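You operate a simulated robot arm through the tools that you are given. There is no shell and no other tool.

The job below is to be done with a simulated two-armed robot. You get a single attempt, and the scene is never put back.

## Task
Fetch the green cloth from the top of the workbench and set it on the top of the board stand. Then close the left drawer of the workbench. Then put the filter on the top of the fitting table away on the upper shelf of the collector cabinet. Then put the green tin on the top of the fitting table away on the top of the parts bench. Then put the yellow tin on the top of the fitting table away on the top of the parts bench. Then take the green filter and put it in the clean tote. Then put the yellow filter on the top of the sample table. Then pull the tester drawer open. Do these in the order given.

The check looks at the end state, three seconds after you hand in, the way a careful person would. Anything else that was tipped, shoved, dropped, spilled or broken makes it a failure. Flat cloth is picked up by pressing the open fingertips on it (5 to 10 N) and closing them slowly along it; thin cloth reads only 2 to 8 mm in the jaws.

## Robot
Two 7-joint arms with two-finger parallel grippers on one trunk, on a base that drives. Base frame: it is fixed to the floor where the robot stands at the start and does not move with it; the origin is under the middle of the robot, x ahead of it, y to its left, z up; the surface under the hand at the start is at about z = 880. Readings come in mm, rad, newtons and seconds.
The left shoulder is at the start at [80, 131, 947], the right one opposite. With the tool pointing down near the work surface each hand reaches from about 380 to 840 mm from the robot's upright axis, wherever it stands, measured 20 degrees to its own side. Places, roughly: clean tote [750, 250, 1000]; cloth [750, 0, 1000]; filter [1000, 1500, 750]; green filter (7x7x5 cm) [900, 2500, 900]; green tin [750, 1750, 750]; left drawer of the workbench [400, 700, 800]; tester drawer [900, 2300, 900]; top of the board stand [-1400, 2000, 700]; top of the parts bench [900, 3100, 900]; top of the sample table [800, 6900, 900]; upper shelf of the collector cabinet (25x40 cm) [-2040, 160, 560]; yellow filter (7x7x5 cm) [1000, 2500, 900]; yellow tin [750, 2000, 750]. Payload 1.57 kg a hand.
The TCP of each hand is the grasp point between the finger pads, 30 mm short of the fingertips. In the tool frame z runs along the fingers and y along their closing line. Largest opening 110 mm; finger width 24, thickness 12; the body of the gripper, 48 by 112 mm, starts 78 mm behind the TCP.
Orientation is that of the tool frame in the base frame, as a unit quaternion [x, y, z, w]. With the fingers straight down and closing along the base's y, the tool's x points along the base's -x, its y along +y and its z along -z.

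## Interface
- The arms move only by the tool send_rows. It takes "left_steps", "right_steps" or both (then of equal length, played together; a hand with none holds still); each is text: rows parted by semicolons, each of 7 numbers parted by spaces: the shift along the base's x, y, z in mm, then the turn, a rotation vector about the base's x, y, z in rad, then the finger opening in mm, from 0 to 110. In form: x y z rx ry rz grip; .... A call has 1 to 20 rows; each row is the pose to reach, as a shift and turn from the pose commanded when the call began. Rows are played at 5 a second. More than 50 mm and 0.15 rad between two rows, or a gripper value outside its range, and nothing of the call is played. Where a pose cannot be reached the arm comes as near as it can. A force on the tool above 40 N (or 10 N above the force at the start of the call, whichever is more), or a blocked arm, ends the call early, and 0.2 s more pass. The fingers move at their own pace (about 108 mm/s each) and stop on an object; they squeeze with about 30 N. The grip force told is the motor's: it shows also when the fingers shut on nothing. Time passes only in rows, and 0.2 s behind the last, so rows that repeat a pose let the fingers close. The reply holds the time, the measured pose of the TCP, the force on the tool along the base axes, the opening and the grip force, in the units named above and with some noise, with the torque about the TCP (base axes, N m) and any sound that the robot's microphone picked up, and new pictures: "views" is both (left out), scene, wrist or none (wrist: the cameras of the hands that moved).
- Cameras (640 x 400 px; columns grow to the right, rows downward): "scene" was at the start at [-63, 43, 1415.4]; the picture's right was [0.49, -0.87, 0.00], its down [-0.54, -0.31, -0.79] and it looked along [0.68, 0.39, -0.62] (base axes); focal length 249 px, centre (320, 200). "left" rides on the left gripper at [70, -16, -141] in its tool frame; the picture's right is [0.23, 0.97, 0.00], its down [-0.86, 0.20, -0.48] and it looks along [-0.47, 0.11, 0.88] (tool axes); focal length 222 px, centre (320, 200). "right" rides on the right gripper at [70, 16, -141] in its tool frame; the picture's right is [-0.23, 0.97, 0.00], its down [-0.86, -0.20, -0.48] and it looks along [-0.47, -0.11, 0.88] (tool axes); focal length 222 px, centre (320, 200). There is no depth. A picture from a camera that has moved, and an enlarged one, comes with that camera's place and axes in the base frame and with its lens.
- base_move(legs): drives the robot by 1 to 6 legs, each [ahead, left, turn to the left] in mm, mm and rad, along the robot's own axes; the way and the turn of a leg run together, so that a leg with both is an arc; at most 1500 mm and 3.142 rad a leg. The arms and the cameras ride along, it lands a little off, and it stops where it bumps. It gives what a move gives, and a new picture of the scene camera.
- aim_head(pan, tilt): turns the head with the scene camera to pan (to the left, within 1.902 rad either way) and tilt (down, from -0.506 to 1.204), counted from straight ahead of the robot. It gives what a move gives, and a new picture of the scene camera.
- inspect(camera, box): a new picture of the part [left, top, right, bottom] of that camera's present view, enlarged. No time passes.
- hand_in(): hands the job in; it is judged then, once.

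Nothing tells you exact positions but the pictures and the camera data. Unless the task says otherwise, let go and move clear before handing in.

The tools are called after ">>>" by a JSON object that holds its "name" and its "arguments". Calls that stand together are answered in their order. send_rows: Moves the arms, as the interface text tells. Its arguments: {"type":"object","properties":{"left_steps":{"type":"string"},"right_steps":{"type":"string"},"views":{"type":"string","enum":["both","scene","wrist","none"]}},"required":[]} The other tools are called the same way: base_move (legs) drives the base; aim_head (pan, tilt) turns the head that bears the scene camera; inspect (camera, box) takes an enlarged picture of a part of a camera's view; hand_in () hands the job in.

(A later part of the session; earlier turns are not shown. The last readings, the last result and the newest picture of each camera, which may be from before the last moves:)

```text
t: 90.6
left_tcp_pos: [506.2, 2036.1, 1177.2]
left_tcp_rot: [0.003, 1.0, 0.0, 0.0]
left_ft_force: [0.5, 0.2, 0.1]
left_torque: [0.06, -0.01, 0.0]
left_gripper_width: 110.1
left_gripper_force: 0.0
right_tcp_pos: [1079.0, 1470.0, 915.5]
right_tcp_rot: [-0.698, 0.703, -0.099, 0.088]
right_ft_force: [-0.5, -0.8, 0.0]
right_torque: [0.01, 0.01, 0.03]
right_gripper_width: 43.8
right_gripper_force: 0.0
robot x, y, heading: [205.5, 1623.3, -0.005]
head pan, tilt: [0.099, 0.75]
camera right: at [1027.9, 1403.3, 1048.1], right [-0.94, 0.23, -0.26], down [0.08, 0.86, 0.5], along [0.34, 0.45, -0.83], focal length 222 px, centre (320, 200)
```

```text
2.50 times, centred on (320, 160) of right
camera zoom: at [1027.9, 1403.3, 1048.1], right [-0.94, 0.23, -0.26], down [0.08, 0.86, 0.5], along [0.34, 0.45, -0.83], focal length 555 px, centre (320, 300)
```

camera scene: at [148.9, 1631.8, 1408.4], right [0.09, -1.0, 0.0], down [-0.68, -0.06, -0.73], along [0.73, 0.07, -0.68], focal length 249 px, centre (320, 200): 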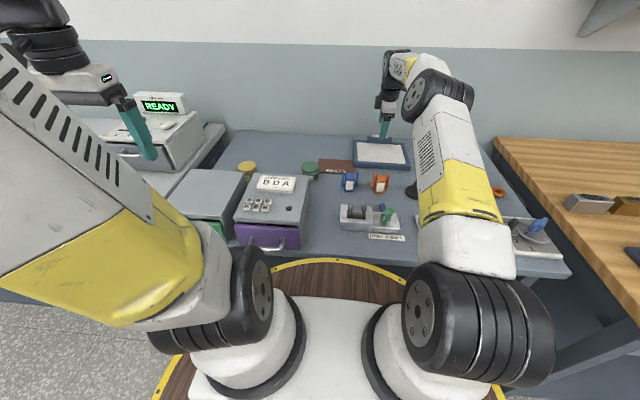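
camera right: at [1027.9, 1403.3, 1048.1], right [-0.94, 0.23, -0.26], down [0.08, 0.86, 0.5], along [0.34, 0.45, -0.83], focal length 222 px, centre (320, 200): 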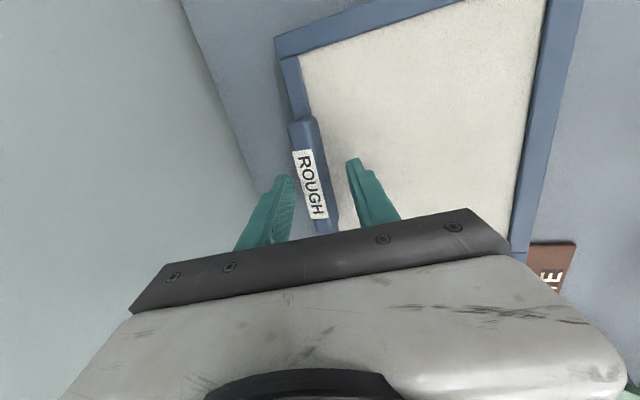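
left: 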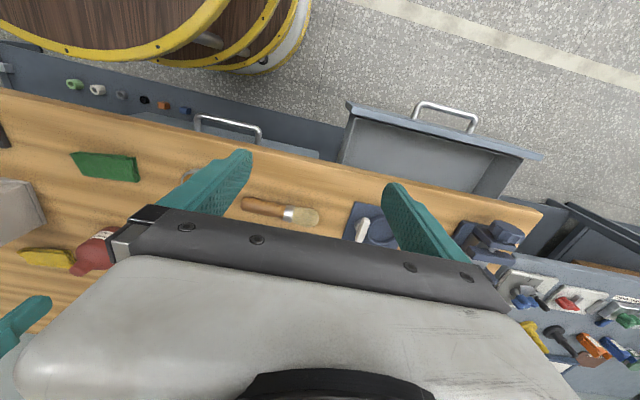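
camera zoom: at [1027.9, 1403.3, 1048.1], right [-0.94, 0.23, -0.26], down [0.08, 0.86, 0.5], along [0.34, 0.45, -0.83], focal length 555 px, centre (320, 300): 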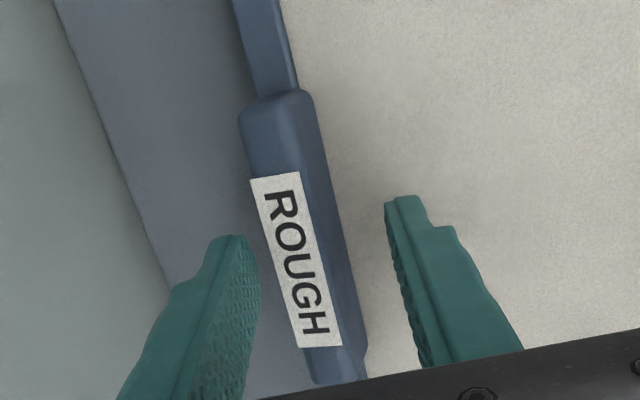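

>>> {"name": "send_rows", "arguments": {"right_steps": "0 0 -2 0 0 0 42; 0 0 -4 0 0 0 38; 0 0 -6 0 0 0 34; 0 0 -6 0 0 0 34", "views": "wrist"}}

```text
t: 91.6
left_tcp_pos: [504.8, 2035.9, 1175.7]
left_tcp_rot: [0.002, 1.0, 0.0, 0.0]
left_ft_force: [0.1, 0.2, 0.2]
left_torque: [0.0, 0.0, -0.02]
left_gripper_width: 110.0
left_gripper_force: 0.0
right_tcp_pos: [1079.5, 1471.1, 908.4]
right_tcp_rot: [-0.698, 0.704, -0.098, 0.087]
right_ft_force: [0.5, 0.7, 0.7]
right_torque: [0.03, -0.01, 0.0]
right_gripper_width: 35.0
right_gripper_force: 0.9
robot x, y, heading: [205.1, 1617.6, -0.003]
head pan, tilt: [0.099, 0.75]
camera right: at [1027.8, 1403.3, 1042.0], right [-0.94, 0.23, -0.26], down [0.08, 0.86, 0.5], along [0.34, 0.45, -0.83], focal length 222 px, centre (320, 200)
```

right: 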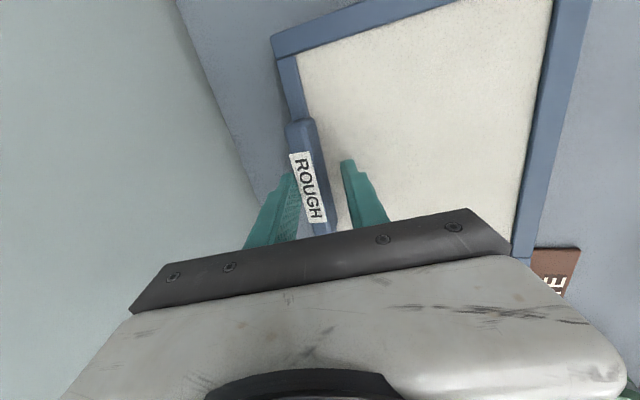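

>>> {"name": "send_rows", "arguments": {"right_steps": "0 0 -2 0 0 0 35; 0 0 -5 0 0 0 35; 0 0 -5 0 0 0 35", "views": "none"}}

```text
t: 92.4
left_tcp_pos: [504.7, 2036.5, 1176.4]
left_tcp_rot: [0.004, 1.0, 0.0, 0.0]
left_ft_force: [-0.5, 0.1, -0.2]
left_torque: [0.03, 0.0, -0.02]
left_gripper_width: 109.9
left_gripper_force: 0.0
right_tcp_pos: [1081.0, 1470.5, 906.2]
right_tcp_rot: [-0.698, 0.703, -0.099, 0.089]
right_ft_force: [3.2, 0.9, 9.9]
right_torque: [0.06, 0.11, 0.02]
right_gripper_width: 36.2
right_gripper_force: 0.6
robot x, y, heading: [204.3, 1626.1, -0.009]
head pan, tilt: [0.099, 0.75]
```

The tip now touches the frame (10 N). I'll rise 2 mm and close on the handle.

>>> {"name": "send_rows", "arguments": {"right_steps": "0 0 2 0 0 0 34; 0 0 3 0 0 0 28; 0 0 3 0 0 0 20; 0 0 3 0 0 0 10; 0 0 3 0 0 0 0; 0 0 3 0 0 0 0; 0 0 3 0 0 0 0", "views": "wrist"}}

```text
t: 94.0
left_tcp_pos: [505.5, 2036.4, 1176.4]
left_tcp_rot: [0.002, 1.0, 0.0, 0.0]
left_ft_force: [-0.1, -1.0, -0.2]
left_torque: [0.0, 0.01, -0.03]
left_gripper_width: 110.1
left_gripper_force: 0.1
right_tcp_pos: [1079.5, 1471.1, 906.3]
right_tcp_rot: [-0.699, 0.703, -0.098, 0.088]
right_ft_force: [-0.4, 2.1, 4.0]
right_torque: [0.66, 0.64, -0.15]
right_gripper_width: 22.7
right_gripper_force: 29.6
robot x, y, heading: [205.1, 1624.3, 0.002]
head pan, tilt: [0.099, 0.75]
camera right: at [1028.2, 1403.5, 1039.9], right [-0.94, 0.23, -0.26], down [0.08, 0.86, 0.5], along [0.34, 0.45, -0.83], focal length 222 px, centre (320, 200)
```

right: 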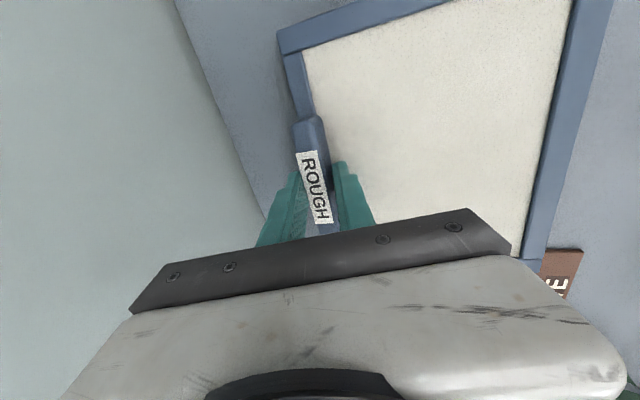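

Gripped at 22.7 mm with 30 N. I'll lift a little and check how the filter hangs.

>>> {"name": "send_rows", "arguments": {"right_steps": "0 0 8 0 0 0 0; 0 0 16 0 0 0 0; 0 0 26 0 0 0 0; -4 0 36 0 0 0 0; -8 0 46 0 0 0 0; -8 0 46 0 0 0 0", "views": "both"}}

>>> {"name": "inspect", "arguments": {"camera": "scene", "box": [320, 90, 440, 190]}}

```text
t: 95.4
left_tcp_pos: [505.0, 2036.3, 1176.4]
left_tcp_rot: [0.003, 1.0, 0.0, -0.001]
left_ft_force: [-0.8, 0.5, 0.2]
left_torque: [0.0, -0.02, 0.0]
left_gripper_width: 110.0
left_gripper_force: 0.0
right_tcp_pos: [1073.1, 1470.8, 952.4]
right_tcp_rot: [-0.699, 0.703, -0.099, 0.088]
right_ft_force: [0.5, -0.4, -1.4]
right_torque: [0.0, -0.06, 0.02]
right_gripper_width: 17.5
right_gripper_force: 29.7
robot x, y, heading: [205.2, 1621.6, -0.01]
head pan, tilt: [0.099, 0.75]
camera scene: at [149.0, 1631.7, 1408.4], right [0.09, -1.0, 0.0], down [-0.68, -0.06, -0.73], along [0.73, 0.07, -0.68], focal length 249 px, centre (320, 200)
camera right: at [1020.3, 1403.3, 1085.9], right [-0.94, 0.23, -0.26], down [0.08, 0.86, 0.5], along [0.34, 0.45, -0.83], focal length 222 px, centre (320, 200)
```

scene: 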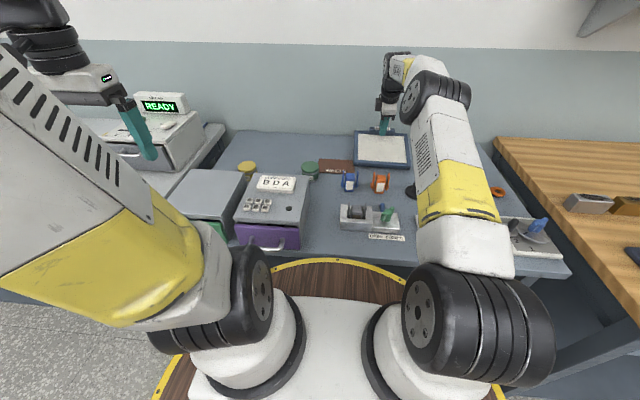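
right: 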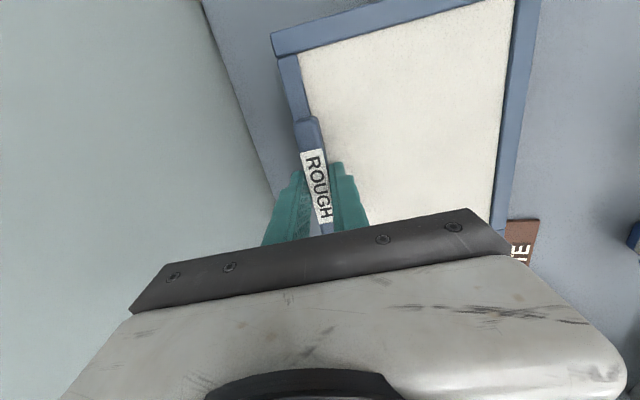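

```text
4.00 times, centred on (380, 140) of scene
camera zoom: at [149.0, 1631.7, 1408.4], right [0.09, -1.0, 0.0], down [-0.68, -0.06, -0.73], along [0.73, 0.07, -0.68], focal length 995 px, centre (80, 440)
```

zoom: 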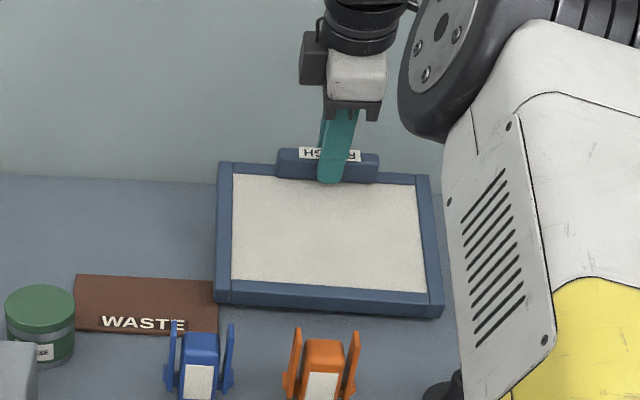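

The grip settled flush on the handle (17.5 mm) and the filter is up with its front drooping ~15°. I'll raise it further while turning the tool back to vertical.

>>> {"name": "send_rows", "arguments": {"right_steps": "-10 0 35 0 0.05 0 0; -25 0 70 0 0.10 0 0; -45 0 105 0 0.15 0 0; -65 0 140 0 0.20 0 0; -95 0 175 0 0.25 0 0; -130 0 195 0 0.27 0 0; -170 0 205 0 0.27 0 0; -210 0 215 0 0.27 0 0; -250 0 215 0 0.27 0 0; -290 0 215 0 0.27 0 0", "views": "both"}}

```text
t: 97.6
left_tcp_pos: [506.5, 2036.7, 1177.2]
left_tcp_rot: [0.002, 1.0, 0.0, -0.001]
left_ft_force: [0.8, 0.3, 0.1]
left_torque: [-0.01, 0.04, 0.0]
left_gripper_width: 109.7
left_gripper_force: 0.0
right_tcp_pos: [782.3, 1470.7, 1166.5]
right_tcp_rot: [-0.706, 0.709, -0.004, -0.008]
right_ft_force: [0.2, 0.1, -2.8]
right_torque: [-0.01, -0.1, -0.03]
right_gripper_width: 17.7
right_gripper_force: 30.0
right hand out of reach, approached as far as the arm can: row 4
robot x, y, heading: [204.3, 1623.4, -0.008]
head pan, tilt: [0.099, 0.75]
camera scene: at [149.3, 1631.8, 1408.4], right [0.09, -1.0, 0.0], down [-0.68, -0.06, -0.73], along [0.73, 0.07, -0.68], focal length 249 px, centre (320, 200)
camera right: at [768.0, 1403.7, 1309.8], right [-0.97, 0.23, 0.0], down [0.21, 0.86, 0.46], along [0.1, 0.45, -0.89], focal length 222 px, centre (320, 200)
```

scene: 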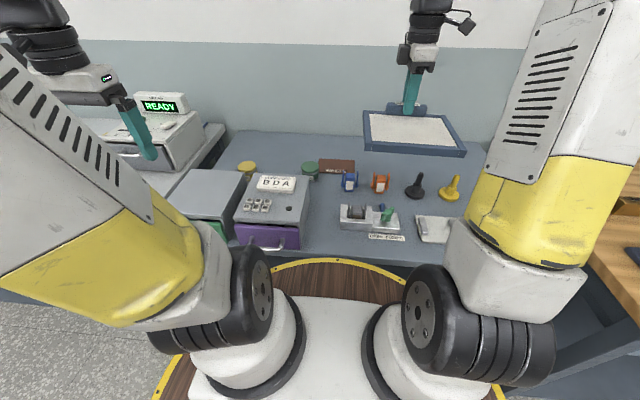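
right: 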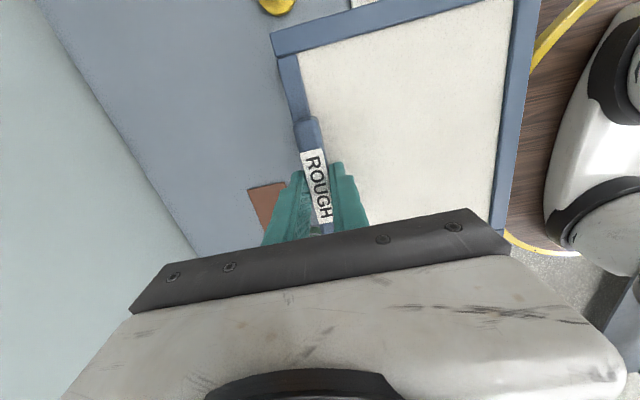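

The filter is held level. I'll back off from the table, then swing the hand half a turn so that the filter points away from the robot.

>>> {"name": "base_move", "arguments": {"legs": [[-400, 0, 0]]}}

>>> {"name": "send_rows", "arguments": {"right_steps": "0 0 0 0 0 -0.15 0; 0 0 0 0 0 -0.30 0; 0 0 0 0 0 -0.45 0; 0 0 0 0 0 -0.60 0; 0 0 0 0 0 -0.75 0; 0 0 0 0 0 -0.90 0; 0 0 0 0 0 -1.05 0; -15 0 0 0 0 -1.20 0; -30 0 0 0 0 -1.35 0; -45 0 0 0 0 -1.50 0; -60 0 0 0 0 -1.65 0; -75 0 0 0 0 -1.80 0; -90 0 0 0 0 -1.95 0; -105 0 0 0 0 -2.10 0; -120 0 0 0 0 -2.25 0; -135 0 0 0 0 -2.40 0; -150 0 0 0 0 -2.55 0; -150 0 0 0 0 -2.70 0; -150 0 0 0 0 -2.85 0; -150 0 0 0 0 -3.0 0", "views": "both"}}

```text
t: 100.1
left_tcp_pos: [102.7, 2039.6, 1176.3]
left_tcp_rot: [0.002, 1.0, 0.0, 0.0]
left_ft_force: [0.2, 0.9, -0.6]
left_torque: [-0.03, -0.02, -0.03]
left_gripper_width: 109.7
left_gripper_force: 0.0
right_tcp_pos: [380.5, 1473.4, 1167.8]
right_tcp_rot: [-0.706, 0.708, -0.004, -0.007]
right_ft_force: [-0.5, 0.1, -1.8]
right_torque: [0.03, -0.14, -0.02]
right_gripper_width: 17.8
right_gripper_force: 29.9
robot x, y, heading: [-196.6, 1622.6, -0.001]
head pan, tilt: [0.099, 0.75]
camera scene: at [-254.7, 1633.4, 1408.4], right [0.1, -1.0, 0.0], down [-0.68, -0.07, -0.73], along [0.73, 0.07, -0.68], focal length 249 px, centre (320, 200)
```

scene: 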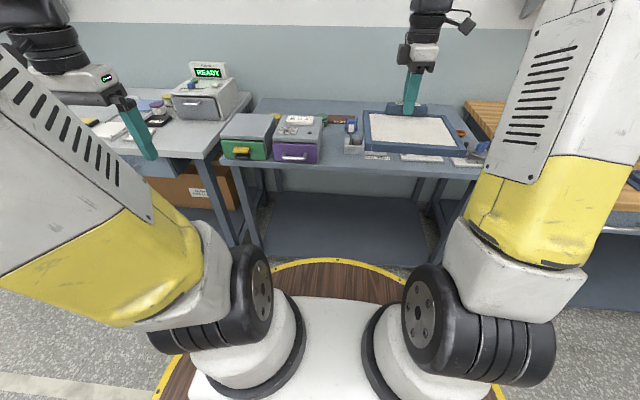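

```text
t: 104.3
left_tcp_pos: [101.0, 2038.5, 1176.1]
left_tcp_rot: [0.002, 1.0, -0.001, 0.0]
left_ft_force: [-0.2, -0.5, -0.1]
left_torque: [-0.01, 0.0, -0.01]
left_gripper_width: 110.0
left_gripper_force: 0.1
right_tcp_pos: [229.2, 1473.3, 1167.9]
right_tcp_rot: [0.657, 0.754, 0.008, -0.003]
right_ft_force: [-0.4, -0.4, -2.3]
right_torque: [0.03, 0.15, 0.0]
right_gripper_width: 17.5
right_gripper_force: 30.0
robot x, y, heading: [-199.4, 1627.9, -0.001]
head pan, tilt: [0.099, 0.75]
camera scene: at [-254.8, 1633.4, 1408.4], right [0.1, -1.0, 0.0], down [-0.68, -0.07, -0.73], along [0.73, 0.07, -0.68], focal length 249 px, centre (320, 200)
camera right: at [236.0, 1543.1, 1310.1], right [1.0, -0.09, 0.0], down [-0.08, -0.88, 0.46], along [-0.04, -0.46, -0.89], focal length 222 px, centre (320, 200)
```

scene: 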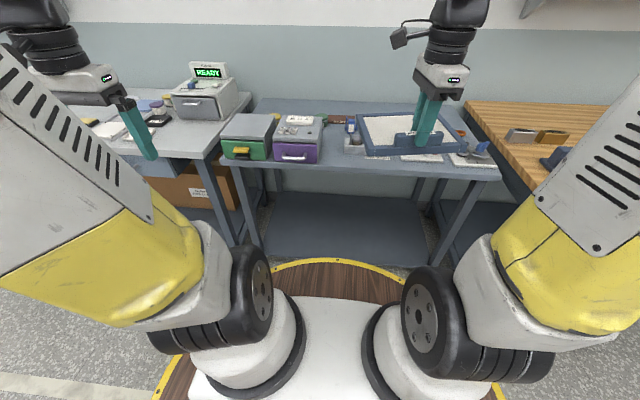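
right: 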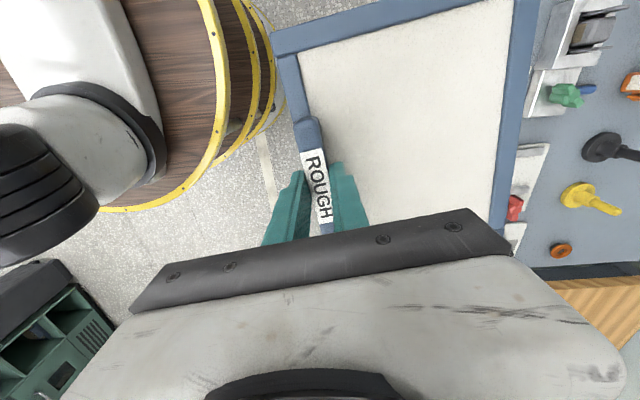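

The filter now points away from the robot. I'll turn round to face −x and look at the collector cabinet.

>>> {"name": "base_move", "arguments": {"legs": [[-150, 0, 0], [0, 0, -1.571], [0, 0, -1.571]]}}

>>> {"name": "aim_head", "arguments": {"pan": 0.6, "tilt": 0.45}}

```text
t: 113.4
left_tcp_pos: [-650.2, 1211.0, 1175.5]
left_tcp_rot: [1.0, -0.002, 0.0, 0.0]
left_ft_force: [0.1, -0.6, -0.4]
left_torque: [0.01, 0.05, 0.01]
left_gripper_width: 109.9
left_gripper_force: 0.0
right_tcp_pos: [-780.6, 1774.5, 1167.0]
right_tcp_rot: [0.755, -0.656, 0.003, 0.008]
right_ft_force: [0.1, -0.2, -2.5]
right_torque: [0.01, -0.14, -0.02]
right_gripper_width: 17.4
right_gripper_force: 30.1
robot x, y, heading: [-349.8, 1623.4, 3.137]
head pan, tilt: [0.099, 0.75]
camera scene: at [-291.5, 1617.1, 1408.4], right [-0.1, 1.0, 0.0], down [0.68, 0.07, -0.73], along [-0.73, -0.07, -0.68], focal length 249 px, centre (320, 200)
```

scene: 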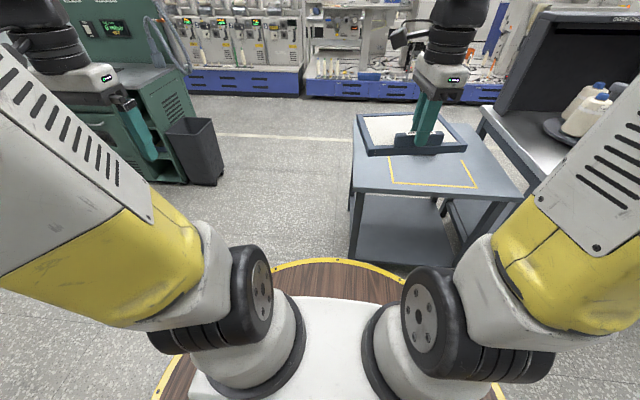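

```text
t: 114.3
left_tcp_pos: [-649.8, 1210.6, 1176.7]
left_tcp_rot: [1.0, -0.001, 0.0, -0.001]
left_ft_force: [-0.9, -0.5, 0.3]
left_torque: [0.02, 0.02, 0.0]
left_gripper_width: 110.0
left_gripper_force: 0.1
right_tcp_pos: [-779.3, 1774.4, 1167.2]
right_tcp_rot: [0.755, -0.656, 0.004, 0.008]
right_ft_force: [-0.1, 0.9, -2.1]
right_torque: [0.0, -0.13, -0.05]
right_gripper_width: 17.9
right_gripper_force: 29.7
robot x, y, heading: [-352.3, 1623.3, 3.139]
head pan, tilt: [0.6, 0.45]
camera scene: at [-285.0, 1573.5, 1434.7], right [-0.56, 0.83, 0.0], down [0.36, 0.24, -0.9], along [-0.74, -0.51, -0.44], focal length 249 px, centre (320, 200)
```

scene: 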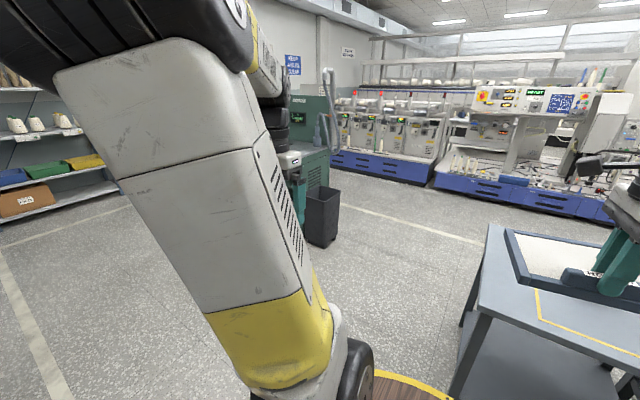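

The cabinet is behind my left arm in this view. I'll drive across towards it and look again from in front.

>>> {"name": "base_move", "arguments": {"legs": [[400, 1420, 0]]}}

>>> {"name": "aim_head", "arguments": {"pan": 0.0, "tilt": 0.5}}

>>> {"name": "inspect", "arguments": {"camera": "scene", "box": [180, 60, 460, 260]}}

```text
t: 121.6
left_tcp_pos: [-1051.6, -205.3, 1176.4]
left_tcp_rot: [1.0, 0.0, 0.0, 0.001]
left_ft_force: [-0.2, 0.1, -0.5]
left_torque: [0.02, 0.01, -0.01]
left_gripper_width: 110.0
left_gripper_force: 0.0
right_tcp_pos: [-1180.6, 358.4, 1166.8]
right_tcp_rot: [0.755, -0.655, 0.004, 0.008]
right_ft_force: [-0.2, 0.6, -2.2]
right_torque: [0.02, -0.13, 0.0]
right_gripper_width: 17.5
right_gripper_force: 30.0
robot x, y, heading: [-757.3, 210.7, -3.144]
head pan, tilt: [0.6, 0.45]
camera scene: at [-687.0, 158.3, 1434.8], right [-0.57, 0.82, 0.0], down [0.36, 0.25, -0.9], along [-0.74, -0.51, -0.44], focal length 249 px, centre (320, 200)
```

scene: 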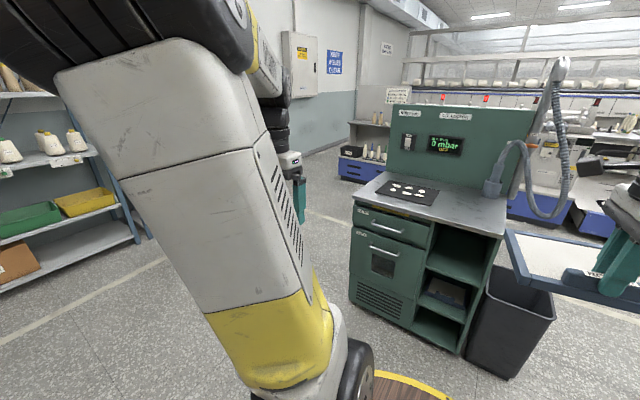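

```text
t: 122.6
left_tcp_pos: [-1051.5, -205.7, 1175.6]
left_tcp_rot: [1.0, 0.0, 0.0, 0.0]
left_ft_force: [-0.3, 0.6, -0.1]
left_torque: [0.02, 0.01, -0.02]
left_gripper_width: 109.9
left_gripper_force: 0.1
right_tcp_pos: [-1182.8, 359.0, 1166.7]
right_tcp_rot: [0.756, -0.655, 0.004, 0.008]
right_ft_force: [-0.2, 0.2, -2.2]
right_torque: [0.0, -0.13, -0.03]
right_gripper_width: 17.5
right_gripper_force: 30.3
robot x, y, heading: [-753.4, 208.7, -3.143]
head pan, tilt: [0.0, 0.499]
camera scene: at [-702.2, 210.1, 1430.3], right [0.0, 1.0, 0.0], down [0.48, 0.0, -0.88], along [-0.88, 0.0, -0.48], focal length 249 px, centre (320, 200)
```

scene: 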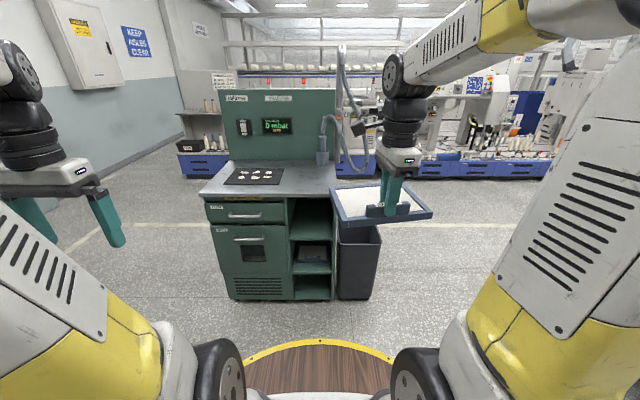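

```text
2.00 times, centred on (320, 160) of scene
camera zoom: at [-702.2, 210.1, 1430.3], right [0.0, 1.0, 0.0], down [0.48, 0.0, -0.88], along [-0.88, 0.0, -0.48], focal length 498 px, centre (320, 280)
```

zoom: 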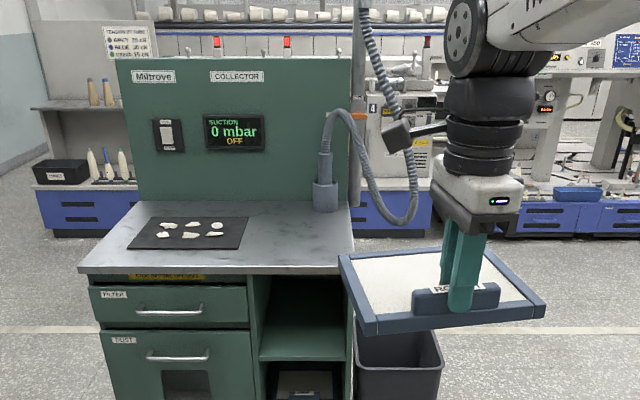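

The collector has an open shelf column at its right: opening about y 40–283, shelf at z≈555, counter underside z≈815, front at x≈−1850. A bin stands just right of it. I'll square the filter up and drive closer to measure.

>>> {"name": "send_rows", "arguments": {"right_steps": "0 0 0 0 0 -0.07 0; 0 0 0 0 0 -0.14 0; 0 0 0 0 0 -0.14 0", "views": "none"}}

>>> {"name": "base_move", "arguments": {"legs": [[380, 195, 0]]}}

>>> {"name": "aim_head", "arguments": {"pan": -0.1, "tilt": 0.75}}

>>> {"name": "inspect", "arguments": {"camera": "scene", "box": [200, 80, 480, 280]}}

```text
t: 123.4
left_tcp_pos: [-1052.5, -206.0, 1176.9]
left_tcp_rot: [1.0, 0.0, 0.0, 0.0]
left_ft_force: [-0.2, -0.1, -0.4]
left_torque: [0.02, -0.02, 0.02]
left_gripper_width: 110.1
left_gripper_force: 0.0
right_tcp_pos: [-1181.2, 358.6, 1166.9]
right_tcp_rot: [0.707, -0.707, 0.003, 0.008]
right_ft_force: [-0.3, 0.9, -2.4]
right_torque: [-0.01, -0.15, 0.02]
right_gripper_width: 17.4
right_gripper_force: 30.1
robot x, y, heading: [-751.7, 210.3, -3.142]
head pan, tilt: [0.0, 0.499]
```

```text
t: 126.0
left_tcp_pos: [-1436.4, -400.2, 1177.0]
left_tcp_rot: [1.0, -0.001, 0.0, 0.0]
left_ft_force: [-0.2, -0.3, 0.8]
left_torque: [-0.02, 0.0, 0.03]
left_gripper_width: 109.9
left_gripper_force: 0.1
right_tcp_pos: [-1565.6, 164.1, 1167.8]
right_tcp_rot: [0.708, -0.706, 0.003, 0.008]
right_ft_force: [0.4, -0.2, -2.1]
right_torque: [-0.02, -0.15, -0.02]
right_gripper_width: 17.7
right_gripper_force: 30.6
robot x, y, heading: [-1135.3, 12.1, 3.142]
head pan, tilt: [0.0, 0.499]
camera scene: at [-1087.0, 15.1, 1430.3], right [0.0, 1.0, 0.0], down [0.48, 0.0, -0.88], along [-0.88, 0.0, -0.48], focal length 249 px, centre (320, 200)
```

scene: 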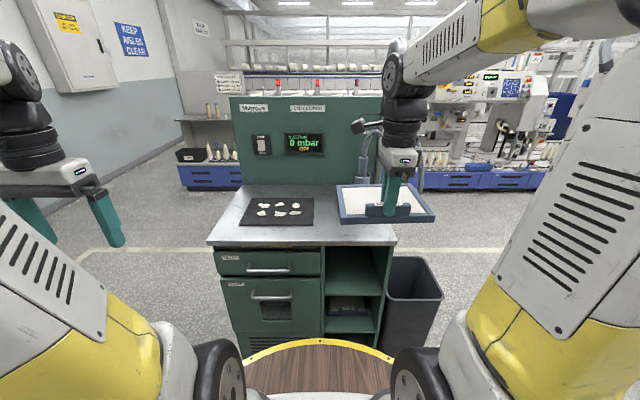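

```text
t: 126.8
left_tcp_pos: [-1436.9, -400.2, 1176.2]
left_tcp_rot: [1.0, -0.001, -0.001, 0.0]
left_ft_force: [0.0, 0.4, 0.6]
left_torque: [0.02, 0.01, -0.02]
left_gripper_width: 109.8
left_gripper_force: 0.1
right_tcp_pos: [-1566.2, 164.7, 1166.8]
right_tcp_rot: [0.707, -0.707, 0.003, 0.007]
right_ft_force: [-0.1, -0.4, -1.5]
right_torque: [0.01, -0.14, 0.0]
right_gripper_width: 17.3
right_gripper_force: 30.1
robot x, y, heading: [-1138.1, 16.6, 3.139]
head pan, tilt: [-0.099, 0.75]
camera scene: at [-1078.5, 23.2, 1408.4], right [0.1, 0.99, 0.0], down [0.68, -0.07, -0.73], along [-0.73, 0.07, -0.68], focal length 249 px, centre (320, 200)
```

scene: 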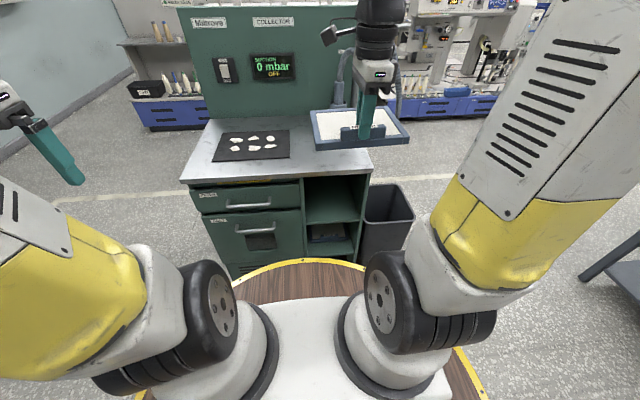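

```text
2.00 times, centred on (340, 180) of scene
camera zoom: at [-1078.5, 23.2, 1408.4], right [0.1, 0.99, 0.0], down [0.68, -0.07, -0.73], along [-0.73, 0.07, -0.68], focal length 498 px, centre (280, 240)
```

zoom: 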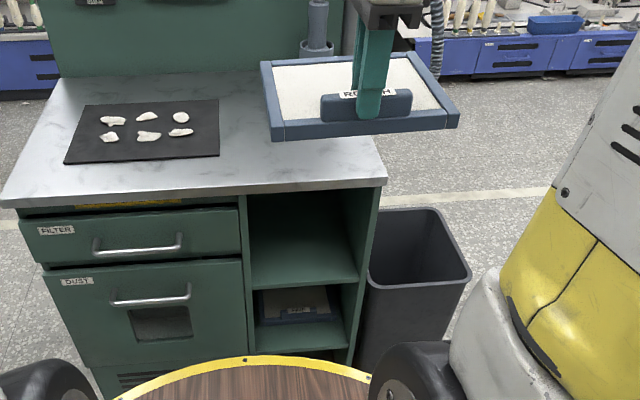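

The upper opening spans about y 35–275 with the shelf edge near x≈−1840; the lower shelf already holds another item. I'll lower the filter in front of the cabinet (clear of the counter edge) and look with the wrist camera.

>>> {"name": "send_rows", "arguments": {"right_steps": "0 -2 -45 0 0 0 0; 0 -4 -90 0 0 0 0; 0 -6 -135 0 0 0 0; 0 -8 -180 0 0 0 0; 0 -8 -225 0 0 0 0; 0 -8 -270 0 0 0 0; 0 -8 -315 0 0 0 0; 0 -8 -360 0 0 0 0; 0 -8 -405 0 0 0 0; 0 -8 -450 0 0 0 0; 0 -8 -480 0 0 0 0", "views": "both"}}

>>> {"name": "inspect", "arguments": {"camera": "scene", "box": [260, 130, 460, 290]}}

```text
t: 129.2
left_tcp_pos: [-1437.3, -399.8, 1176.3]
left_tcp_rot: [1.0, -0.001, 0.0, 0.0]
left_ft_force: [0.5, -0.3, -0.1]
left_torque: [0.03, 0.05, -0.02]
left_gripper_width: 109.9
left_gripper_force: 0.1
right_tcp_pos: [-1567.1, 156.0, 687.4]
right_tcp_rot: [0.707, -0.707, 0.003, 0.008]
right_ft_force: [-0.2, -0.2, -2.6]
right_torque: [0.0, -0.15, -0.03]
right_gripper_width: 17.7
right_gripper_force: 29.7
robot x, y, heading: [-1136.5, 13.9, 3.141]
head pan, tilt: [-0.099, 0.75]
camera scene: at [-1078.3, 23.1, 1408.4], right [0.1, 0.99, 0.0], down [0.68, -0.07, -0.73], along [-0.73, 0.07, -0.68], focal length 249 px, centre (320, 200)
camera right: at [-1582.2, 88.5, 829.9], right [-0.97, 0.23, 0.0], down [0.2, 0.86, 0.46], along [0.1, 0.45, -0.89], focal length 222 px, centre (320, 200)
```

scene: 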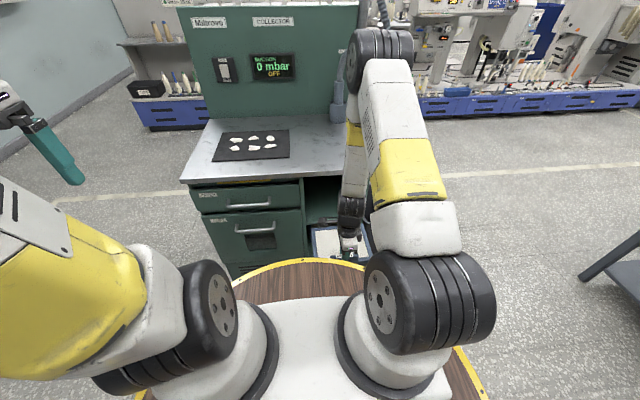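
right: 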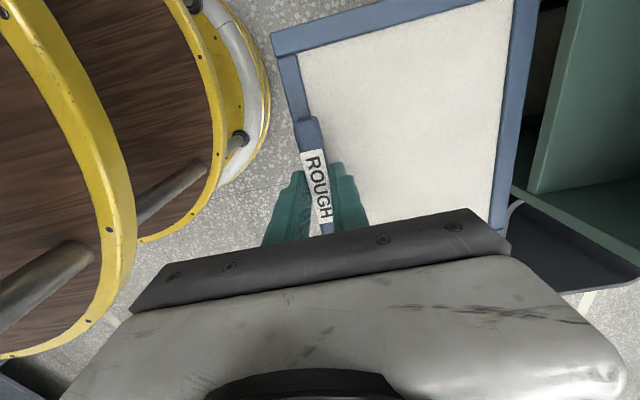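

```text
2.50 times, centred on (360, 210) of scene
camera zoom: at [-1078.3, 23.1, 1408.4], right [0.1, 0.99, 0.0], down [0.68, -0.07, -0.73], along [-0.73, 0.07, -0.68], focal length 622 px, centre (220, 175)
```

zoom: 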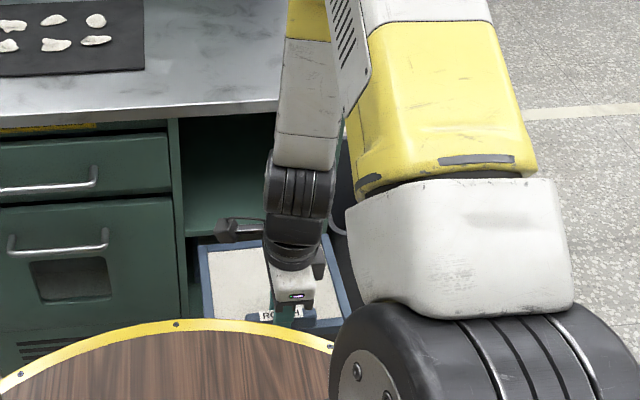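

>>> {"name": "inspect", "arguments": {"camera": "right", "box": [440, 0, 640, 300]}}

```text
1.33 times, centred on (540, 150) of right
camera zoom: at [-1582.2, 88.5, 829.9], right [-0.97, 0.23, 0.0], down [0.2, 0.86, 0.46], along [0.1, 0.45, -0.89], focal length 296 px, centre (27, 267)
```

zoom: 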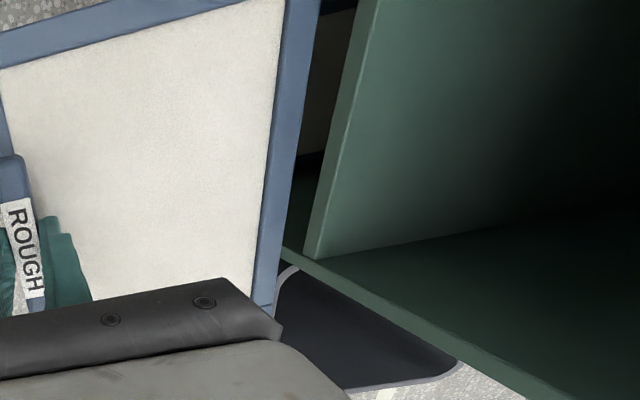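

The wrist view gives the shelf's front edge at x≈−1832, z≈557, walls at y≈36 and 276; the counter edge is near x≈−1810. I'll pitch the filter nose-up ~20° so the hand leans back, then slide it in above the shelf.

>>> {"name": "send_rows", "arguments": {"right_steps": "0 0 0 0 0.12 0 0; 0 0 0 0 0.24 0 0; -20 0 -5 0 0.35 0 0; -60 0 -15 0 0.35 0 0; -100 0 -25 0 0.35 0 0; -140 0 -35 0 0.35 0 0; -140 0 -35 0 0.35 0 0", "views": "both"}}

>>> {"name": "inspect", "arguments": {"camera": "right", "box": [440, 0, 640, 300]}}

>>> {"name": "inspect", "arguments": {"camera": "scene", "box": [260, 130, 460, 290]}}

```text
t: 130.8
left_tcp_pos: [-1436.8, -399.6, 1176.7]
left_tcp_rot: [1.0, -0.001, 0.0, 0.0]
left_ft_force: [0.3, 0.2, 0.4]
left_torque: [0.0, -0.02, 0.0]
left_gripper_width: 110.2
left_gripper_force: 0.0
right_tcp_pos: [-1707.7, 156.6, 653.6]
right_tcp_rot: [0.697, -0.695, -0.119, 0.131]
right_ft_force: [0.8, 0.6, -0.6]
right_torque: [-0.04, -0.14, -0.04]
right_gripper_width: 17.9
right_gripper_force: 29.9
robot x, y, heading: [-1137.1, 12.1, 3.141]
head pan, tilt: [-0.099, 0.75]
camera scene: at [-1078.5, 23.3, 1408.4], right [0.1, 0.99, 0.0], down [0.68, -0.07, -0.73], along [-0.73, 0.07, -0.68], focal length 249 px, centre (320, 200)
camera right: at [-1672.3, 88.8, 791.9], right [-0.91, 0.23, 0.34], down [0.35, 0.86, 0.37], along [-0.21, 0.45, -0.87], focal length 222 px, centre (320, 200)
```

scene: 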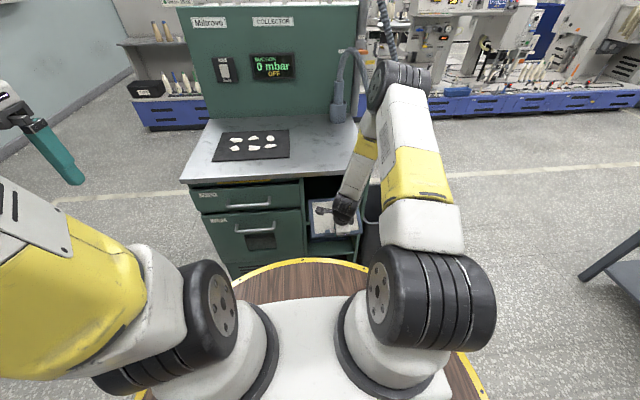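
right: 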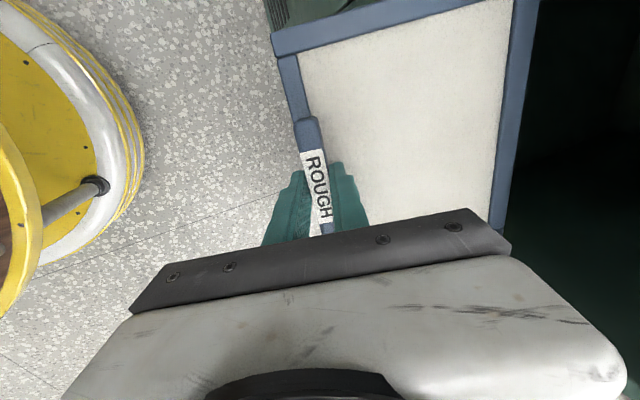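

```text
1.33 times, centred on (540, 150) of right
camera zoom: at [-1672.3, 88.8, 791.9], right [-0.91, 0.23, 0.34], down [0.35, 0.86, 0.37], along [-0.21, 0.45, -0.87], focal length 296 px, centre (27, 267)
```

zoom: 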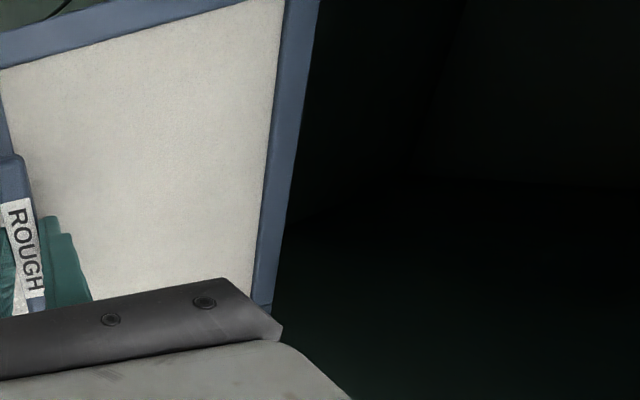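

```text
2.50 times, centred on (360, 210) of scene
camera zoom: at [-1078.5, 23.3, 1408.4], right [0.1, 0.99, 0.0], down [0.68, -0.07, -0.73], along [-0.73, 0.07, -0.68], focal length 622 px, centre (220, 175)
```

zoom: 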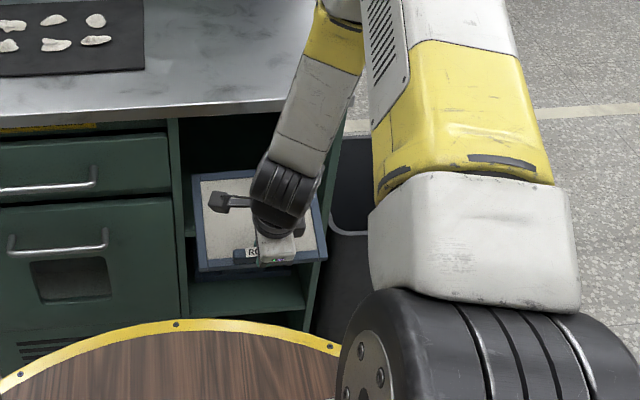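

The filter is entering the opening, centred between the walls. I'll advance another 80 mm and lower toward the shelf.

>>> {"name": "send_rows", "arguments": {"right_steps": "-25 0 -4 0 0 0 0; -50 0 -8 0 0 0 0; -70 0 -12 0 0 0 0; -82 0 -14 0 0 0 0; -82 0 -24 0 0 0 0; -82 0 -34 0 0 0 0; -82 0 -42 0 0 0 0; -82 0 -46 0 0 0 0; -82 0 -46 0 0 0 0", "views": "both"}}

>>> {"name": "inspect", "arguments": {"camera": "scene", "box": [260, 130, 460, 290]}}

```text
t: 132.8
left_tcp_pos: [-1436.9, -400.8, 1176.5]
left_tcp_rot: [1.0, 0.0, 0.0, 0.0]
left_ft_force: [0.2, -0.4, 0.1]
left_torque: [0.04, -0.04, 0.03]
left_gripper_width: 109.7
left_gripper_force: 0.1
right_tcp_pos: [-1788.4, 156.9, 607.3]
right_tcp_rot: [0.697, -0.694, -0.121, 0.131]
right_ft_force: [8.6, 4.3, 19.8]
right_torque: [0.18, 0.53, -0.11]
right_gripper_width: 17.9
right_gripper_force: 30.0
robot x, y, heading: [-1135.2, 14.7, 3.141]
head pan, tilt: [-0.099, 0.75]
camera scene: at [-1077.6, 23.2, 1408.3], right [0.1, 0.99, 0.0], down [0.68, -0.07, -0.73], along [-0.73, 0.07, -0.68], focal length 249 px, centre (320, 200)
camera right: at [-1753.4, 89.7, 746.0], right [-0.91, 0.23, 0.34], down [0.35, 0.86, 0.37], along [-0.21, 0.45, -0.87], focal length 222 px, centre (320, 200)
```

scene: 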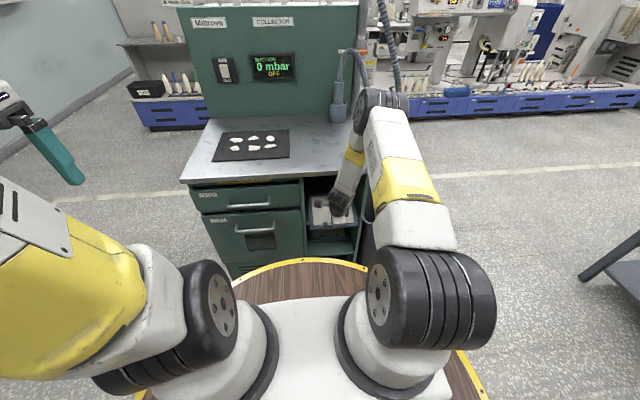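
right: 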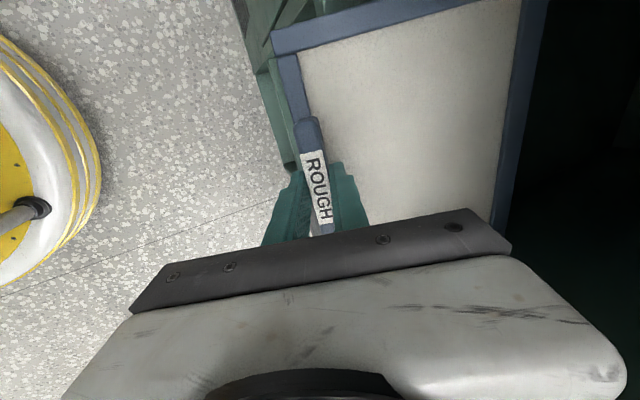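

```text
2.50 times, centred on (360, 210) of scene
camera zoom: at [-1077.6, 23.2, 1408.3], right [0.1, 0.99, 0.0], down [0.68, -0.07, -0.73], along [-0.73, 0.07, -0.68], focal length 622 px, centre (220, 175)
```

zoom: 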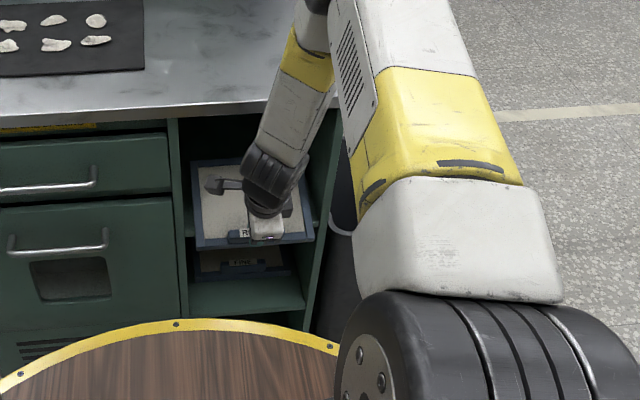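

Contact with the shelf edge is felt (≈20 N). I'll lower the nose by easing the pitch back 0.1 rad about the edge, watching for contact with the counter.

>>> {"name": "send_rows", "arguments": {"right_steps": "0 0 1 0 0 0 0; -1 0 3 0 -0.03 0 0; -2 0 4 0 -0.06 0 0; -3 0 6 0 -0.10 0 0; -3 0 6 0 -0.10 0 0", "views": "wrist"}}

>>> {"name": "inspect", "arguments": {"camera": "scene", "box": [300, 150, 400, 260]}}

```text
t: 134.0
left_tcp_pos: [-1437.3, -400.5, 1176.5]
left_tcp_rot: [1.0, -0.001, 0.0, 0.0]
left_ft_force: [-1.0, 0.2, 0.5]
left_torque: [-0.01, -0.01, -0.02]
left_gripper_width: 110.2
left_gripper_force: 0.0
right_tcp_pos: [-1790.8, 155.6, 612.1]
right_tcp_rot: [0.703, -0.7, -0.084, 0.095]
right_ft_force: [0.3, -0.7, -2.0]
right_torque: [0.01, -0.17, 0.01]
right_gripper_width: 17.5
right_gripper_force: 29.9
robot x, y, heading: [-1136.9, 13.3, 3.14]
head pan, tilt: [-0.099, 0.75]
camera right: at [-1770.7, 88.8, 753.9], right [-0.94, 0.23, 0.24], down [0.31, 0.86, 0.4], along [-0.12, 0.45, -0.88], focal length 222 px, centre (320, 200)
```

right: 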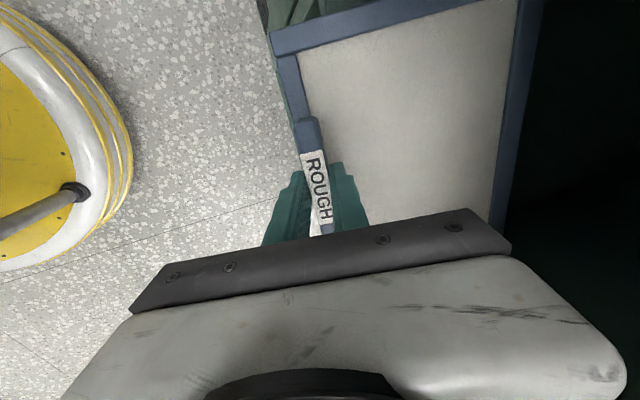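

```text
3.64 times, centred on (350, 205) of scene
camera zoom: at [-1078.6, 23.2, 1408.4], right [0.1, 0.99, 0.0], down [0.68, -0.07, -0.73], along [-0.73, 0.07, -0.68], focal length 905 px, centre (211, 182)
```

zoom: 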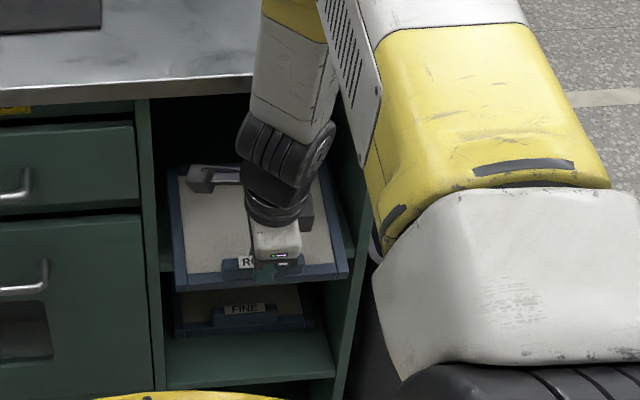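

No contact with the counter and the nose is lower. I'll ease the pitch a bit more and then settle it down on the edge.

>>> {"name": "send_rows", "arguments": {"right_steps": "0 0 2 0 -0.03 0 0; -1 0 3 0 -0.06 0 0; -1 0 3 0 -0.09 0 0; -1 0 0 0 -0.09 0 0; -1 0 -3 0 -0.09 0 0; -1 0 -5 0 -0.09 0 0", "views": "wrist"}}

```text
t: 135.4
left_tcp_pos: [-1436.5, -401.1, 1176.9]
left_tcp_rot: [1.0, 0.0, 0.0, 0.0]
left_ft_force: [0.1, 0.1, 0.4]
left_torque: [-0.02, 0.05, -0.02]
left_gripper_width: 109.9
left_gripper_force: 0.1
right_tcp_pos: [-1794.2, 156.4, 608.3]
right_tcp_rot: [0.705, -0.704, -0.056, 0.065]
right_ft_force: [0.3, -0.7, 23.0]
right_torque: [0.01, 0.89, 0.01]
right_gripper_width: 17.6
right_gripper_force: 30.2
robot x, y, heading: [-1134.2, 11.5, 3.141]
head pan, tilt: [-0.099, 0.75]
camera right: at [-1785.3, 88.7, 752.3], right [-0.96, 0.23, 0.16], down [0.27, 0.86, 0.43], along [-0.04, 0.45, -0.89], focal length 222 px, centre (320, 200)
```

right: 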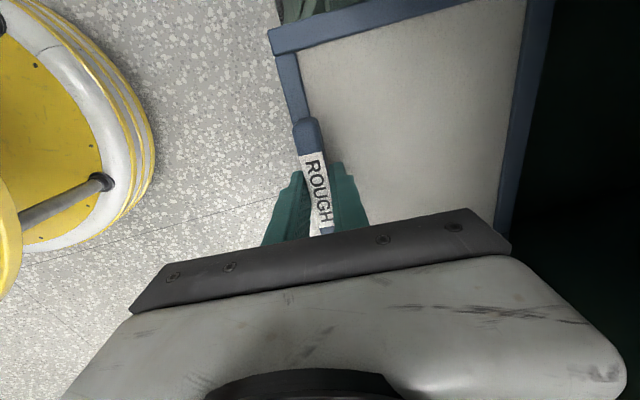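

Contact is at the shelf edge, 38 mm ahead of the grip, with pitch ~10° left. I'll ease it further down.

>>> {"name": "send_rows", "arguments": {"right_steps": "0 0 3 0 -0.02 0 0; 0 0 4 0 -0.05 0 0; 0 0 5 0 -0.08 0 0; 0 0 5 0 -0.08 0 0", "views": "wrist"}}

```text
t: 136.4
left_tcp_pos: [-1437.1, -400.5, 1175.9]
left_tcp_rot: [1.0, -0.001, 0.0, 0.0]
left_ft_force: [-0.2, -0.3, 0.1]
left_torque: [0.0, 0.02, 0.02]
left_gripper_width: 110.0
left_gripper_force: 0.0
right_tcp_pos: [-1791.6, 157.2, 612.5]
right_tcp_rot: [0.707, -0.706, -0.025, 0.036]
right_ft_force: [-1.2, 0.4, 3.6]
right_torque: [-0.19, 0.13, -0.03]
right_gripper_width: 17.5
right_gripper_force: 30.2
robot x, y, heading: [-1136.9, 16.9, 3.138]
head pan, tilt: [-0.099, 0.75]
camera right: at [-1795.4, 89.1, 755.4], right [-0.97, 0.23, 0.08], down [0.24, 0.86, 0.45], along [0.03, 0.45, -0.89], focal length 222 px, centre (320, 200)
```

right: 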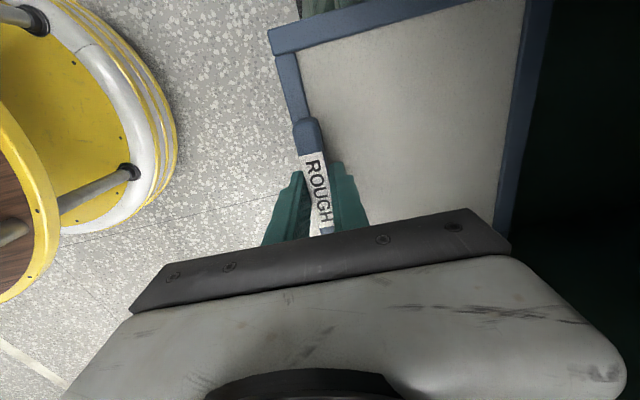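

Pitch is ~5° with no bump on the counter. One more easing to near level, then lower until it rests.

>>> {"name": "send_rows", "arguments": {"right_steps": "0 0 2 0 -0.03 0 0; 0 0 3 0 -0.06 0 0; 0 0 2 0 -0.075 0 0; 0 0 0 0 -0.075 0 0; 0 0 -2 0 -0.075 0 0", "views": "wrist"}}

>>> {"name": "inspect", "arguments": {"camera": "scene", "box": [300, 150, 400, 260]}}

```text
t: 137.6
left_tcp_pos: [-1428.2, -398.8, 1177.5]
left_tcp_rot: [1.0, -0.001, -0.004, -0.001]
left_ft_force: [0.8, -1.0, 0.5]
left_torque: [-0.01, 0.02, -0.01]
left_gripper_width: 110.2
left_gripper_force: 0.1
right_tcp_pos: [-1781.9, 158.1, 615.8]
right_tcp_rot: [-0.707, 0.708, -0.001, -0.009]
right_ft_force: [5.5, 0.0, 13.9]
right_torque: [0.59, 0.43, -0.12]
right_gripper_width: 17.4
right_gripper_force: 30.0
robot x, y, heading: [-1136.7, 16.3, 3.139]
head pan, tilt: [-0.099, 0.75]
camera right: at [-1796.0, 90.8, 757.2], right [-0.97, 0.23, 0.01], down [0.21, 0.86, 0.46], along [0.1, 0.45, -0.89], focal length 222 px, centre (320, 200)
```

right: 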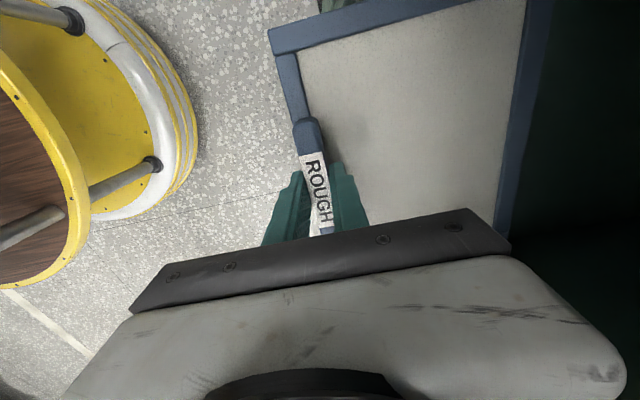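

```text
3.64 times, centred on (350, 205) of scene
camera zoom: at [-1066.8, 23.4, 1408.0], right [0.1, 0.99, 0.0], down [0.67, -0.07, -0.74], along [-0.73, 0.08, -0.68], focal length 905 px, centre (211, 182)
```

zoom: 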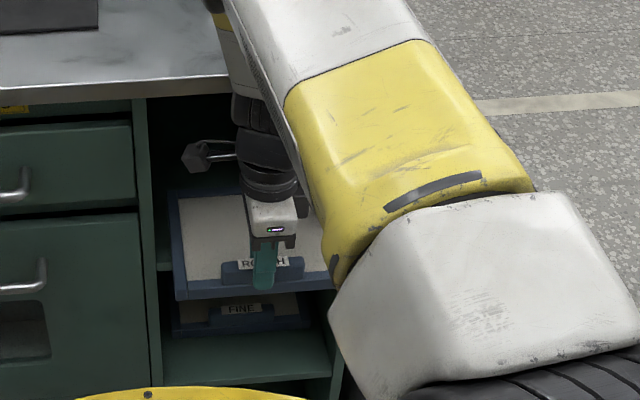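

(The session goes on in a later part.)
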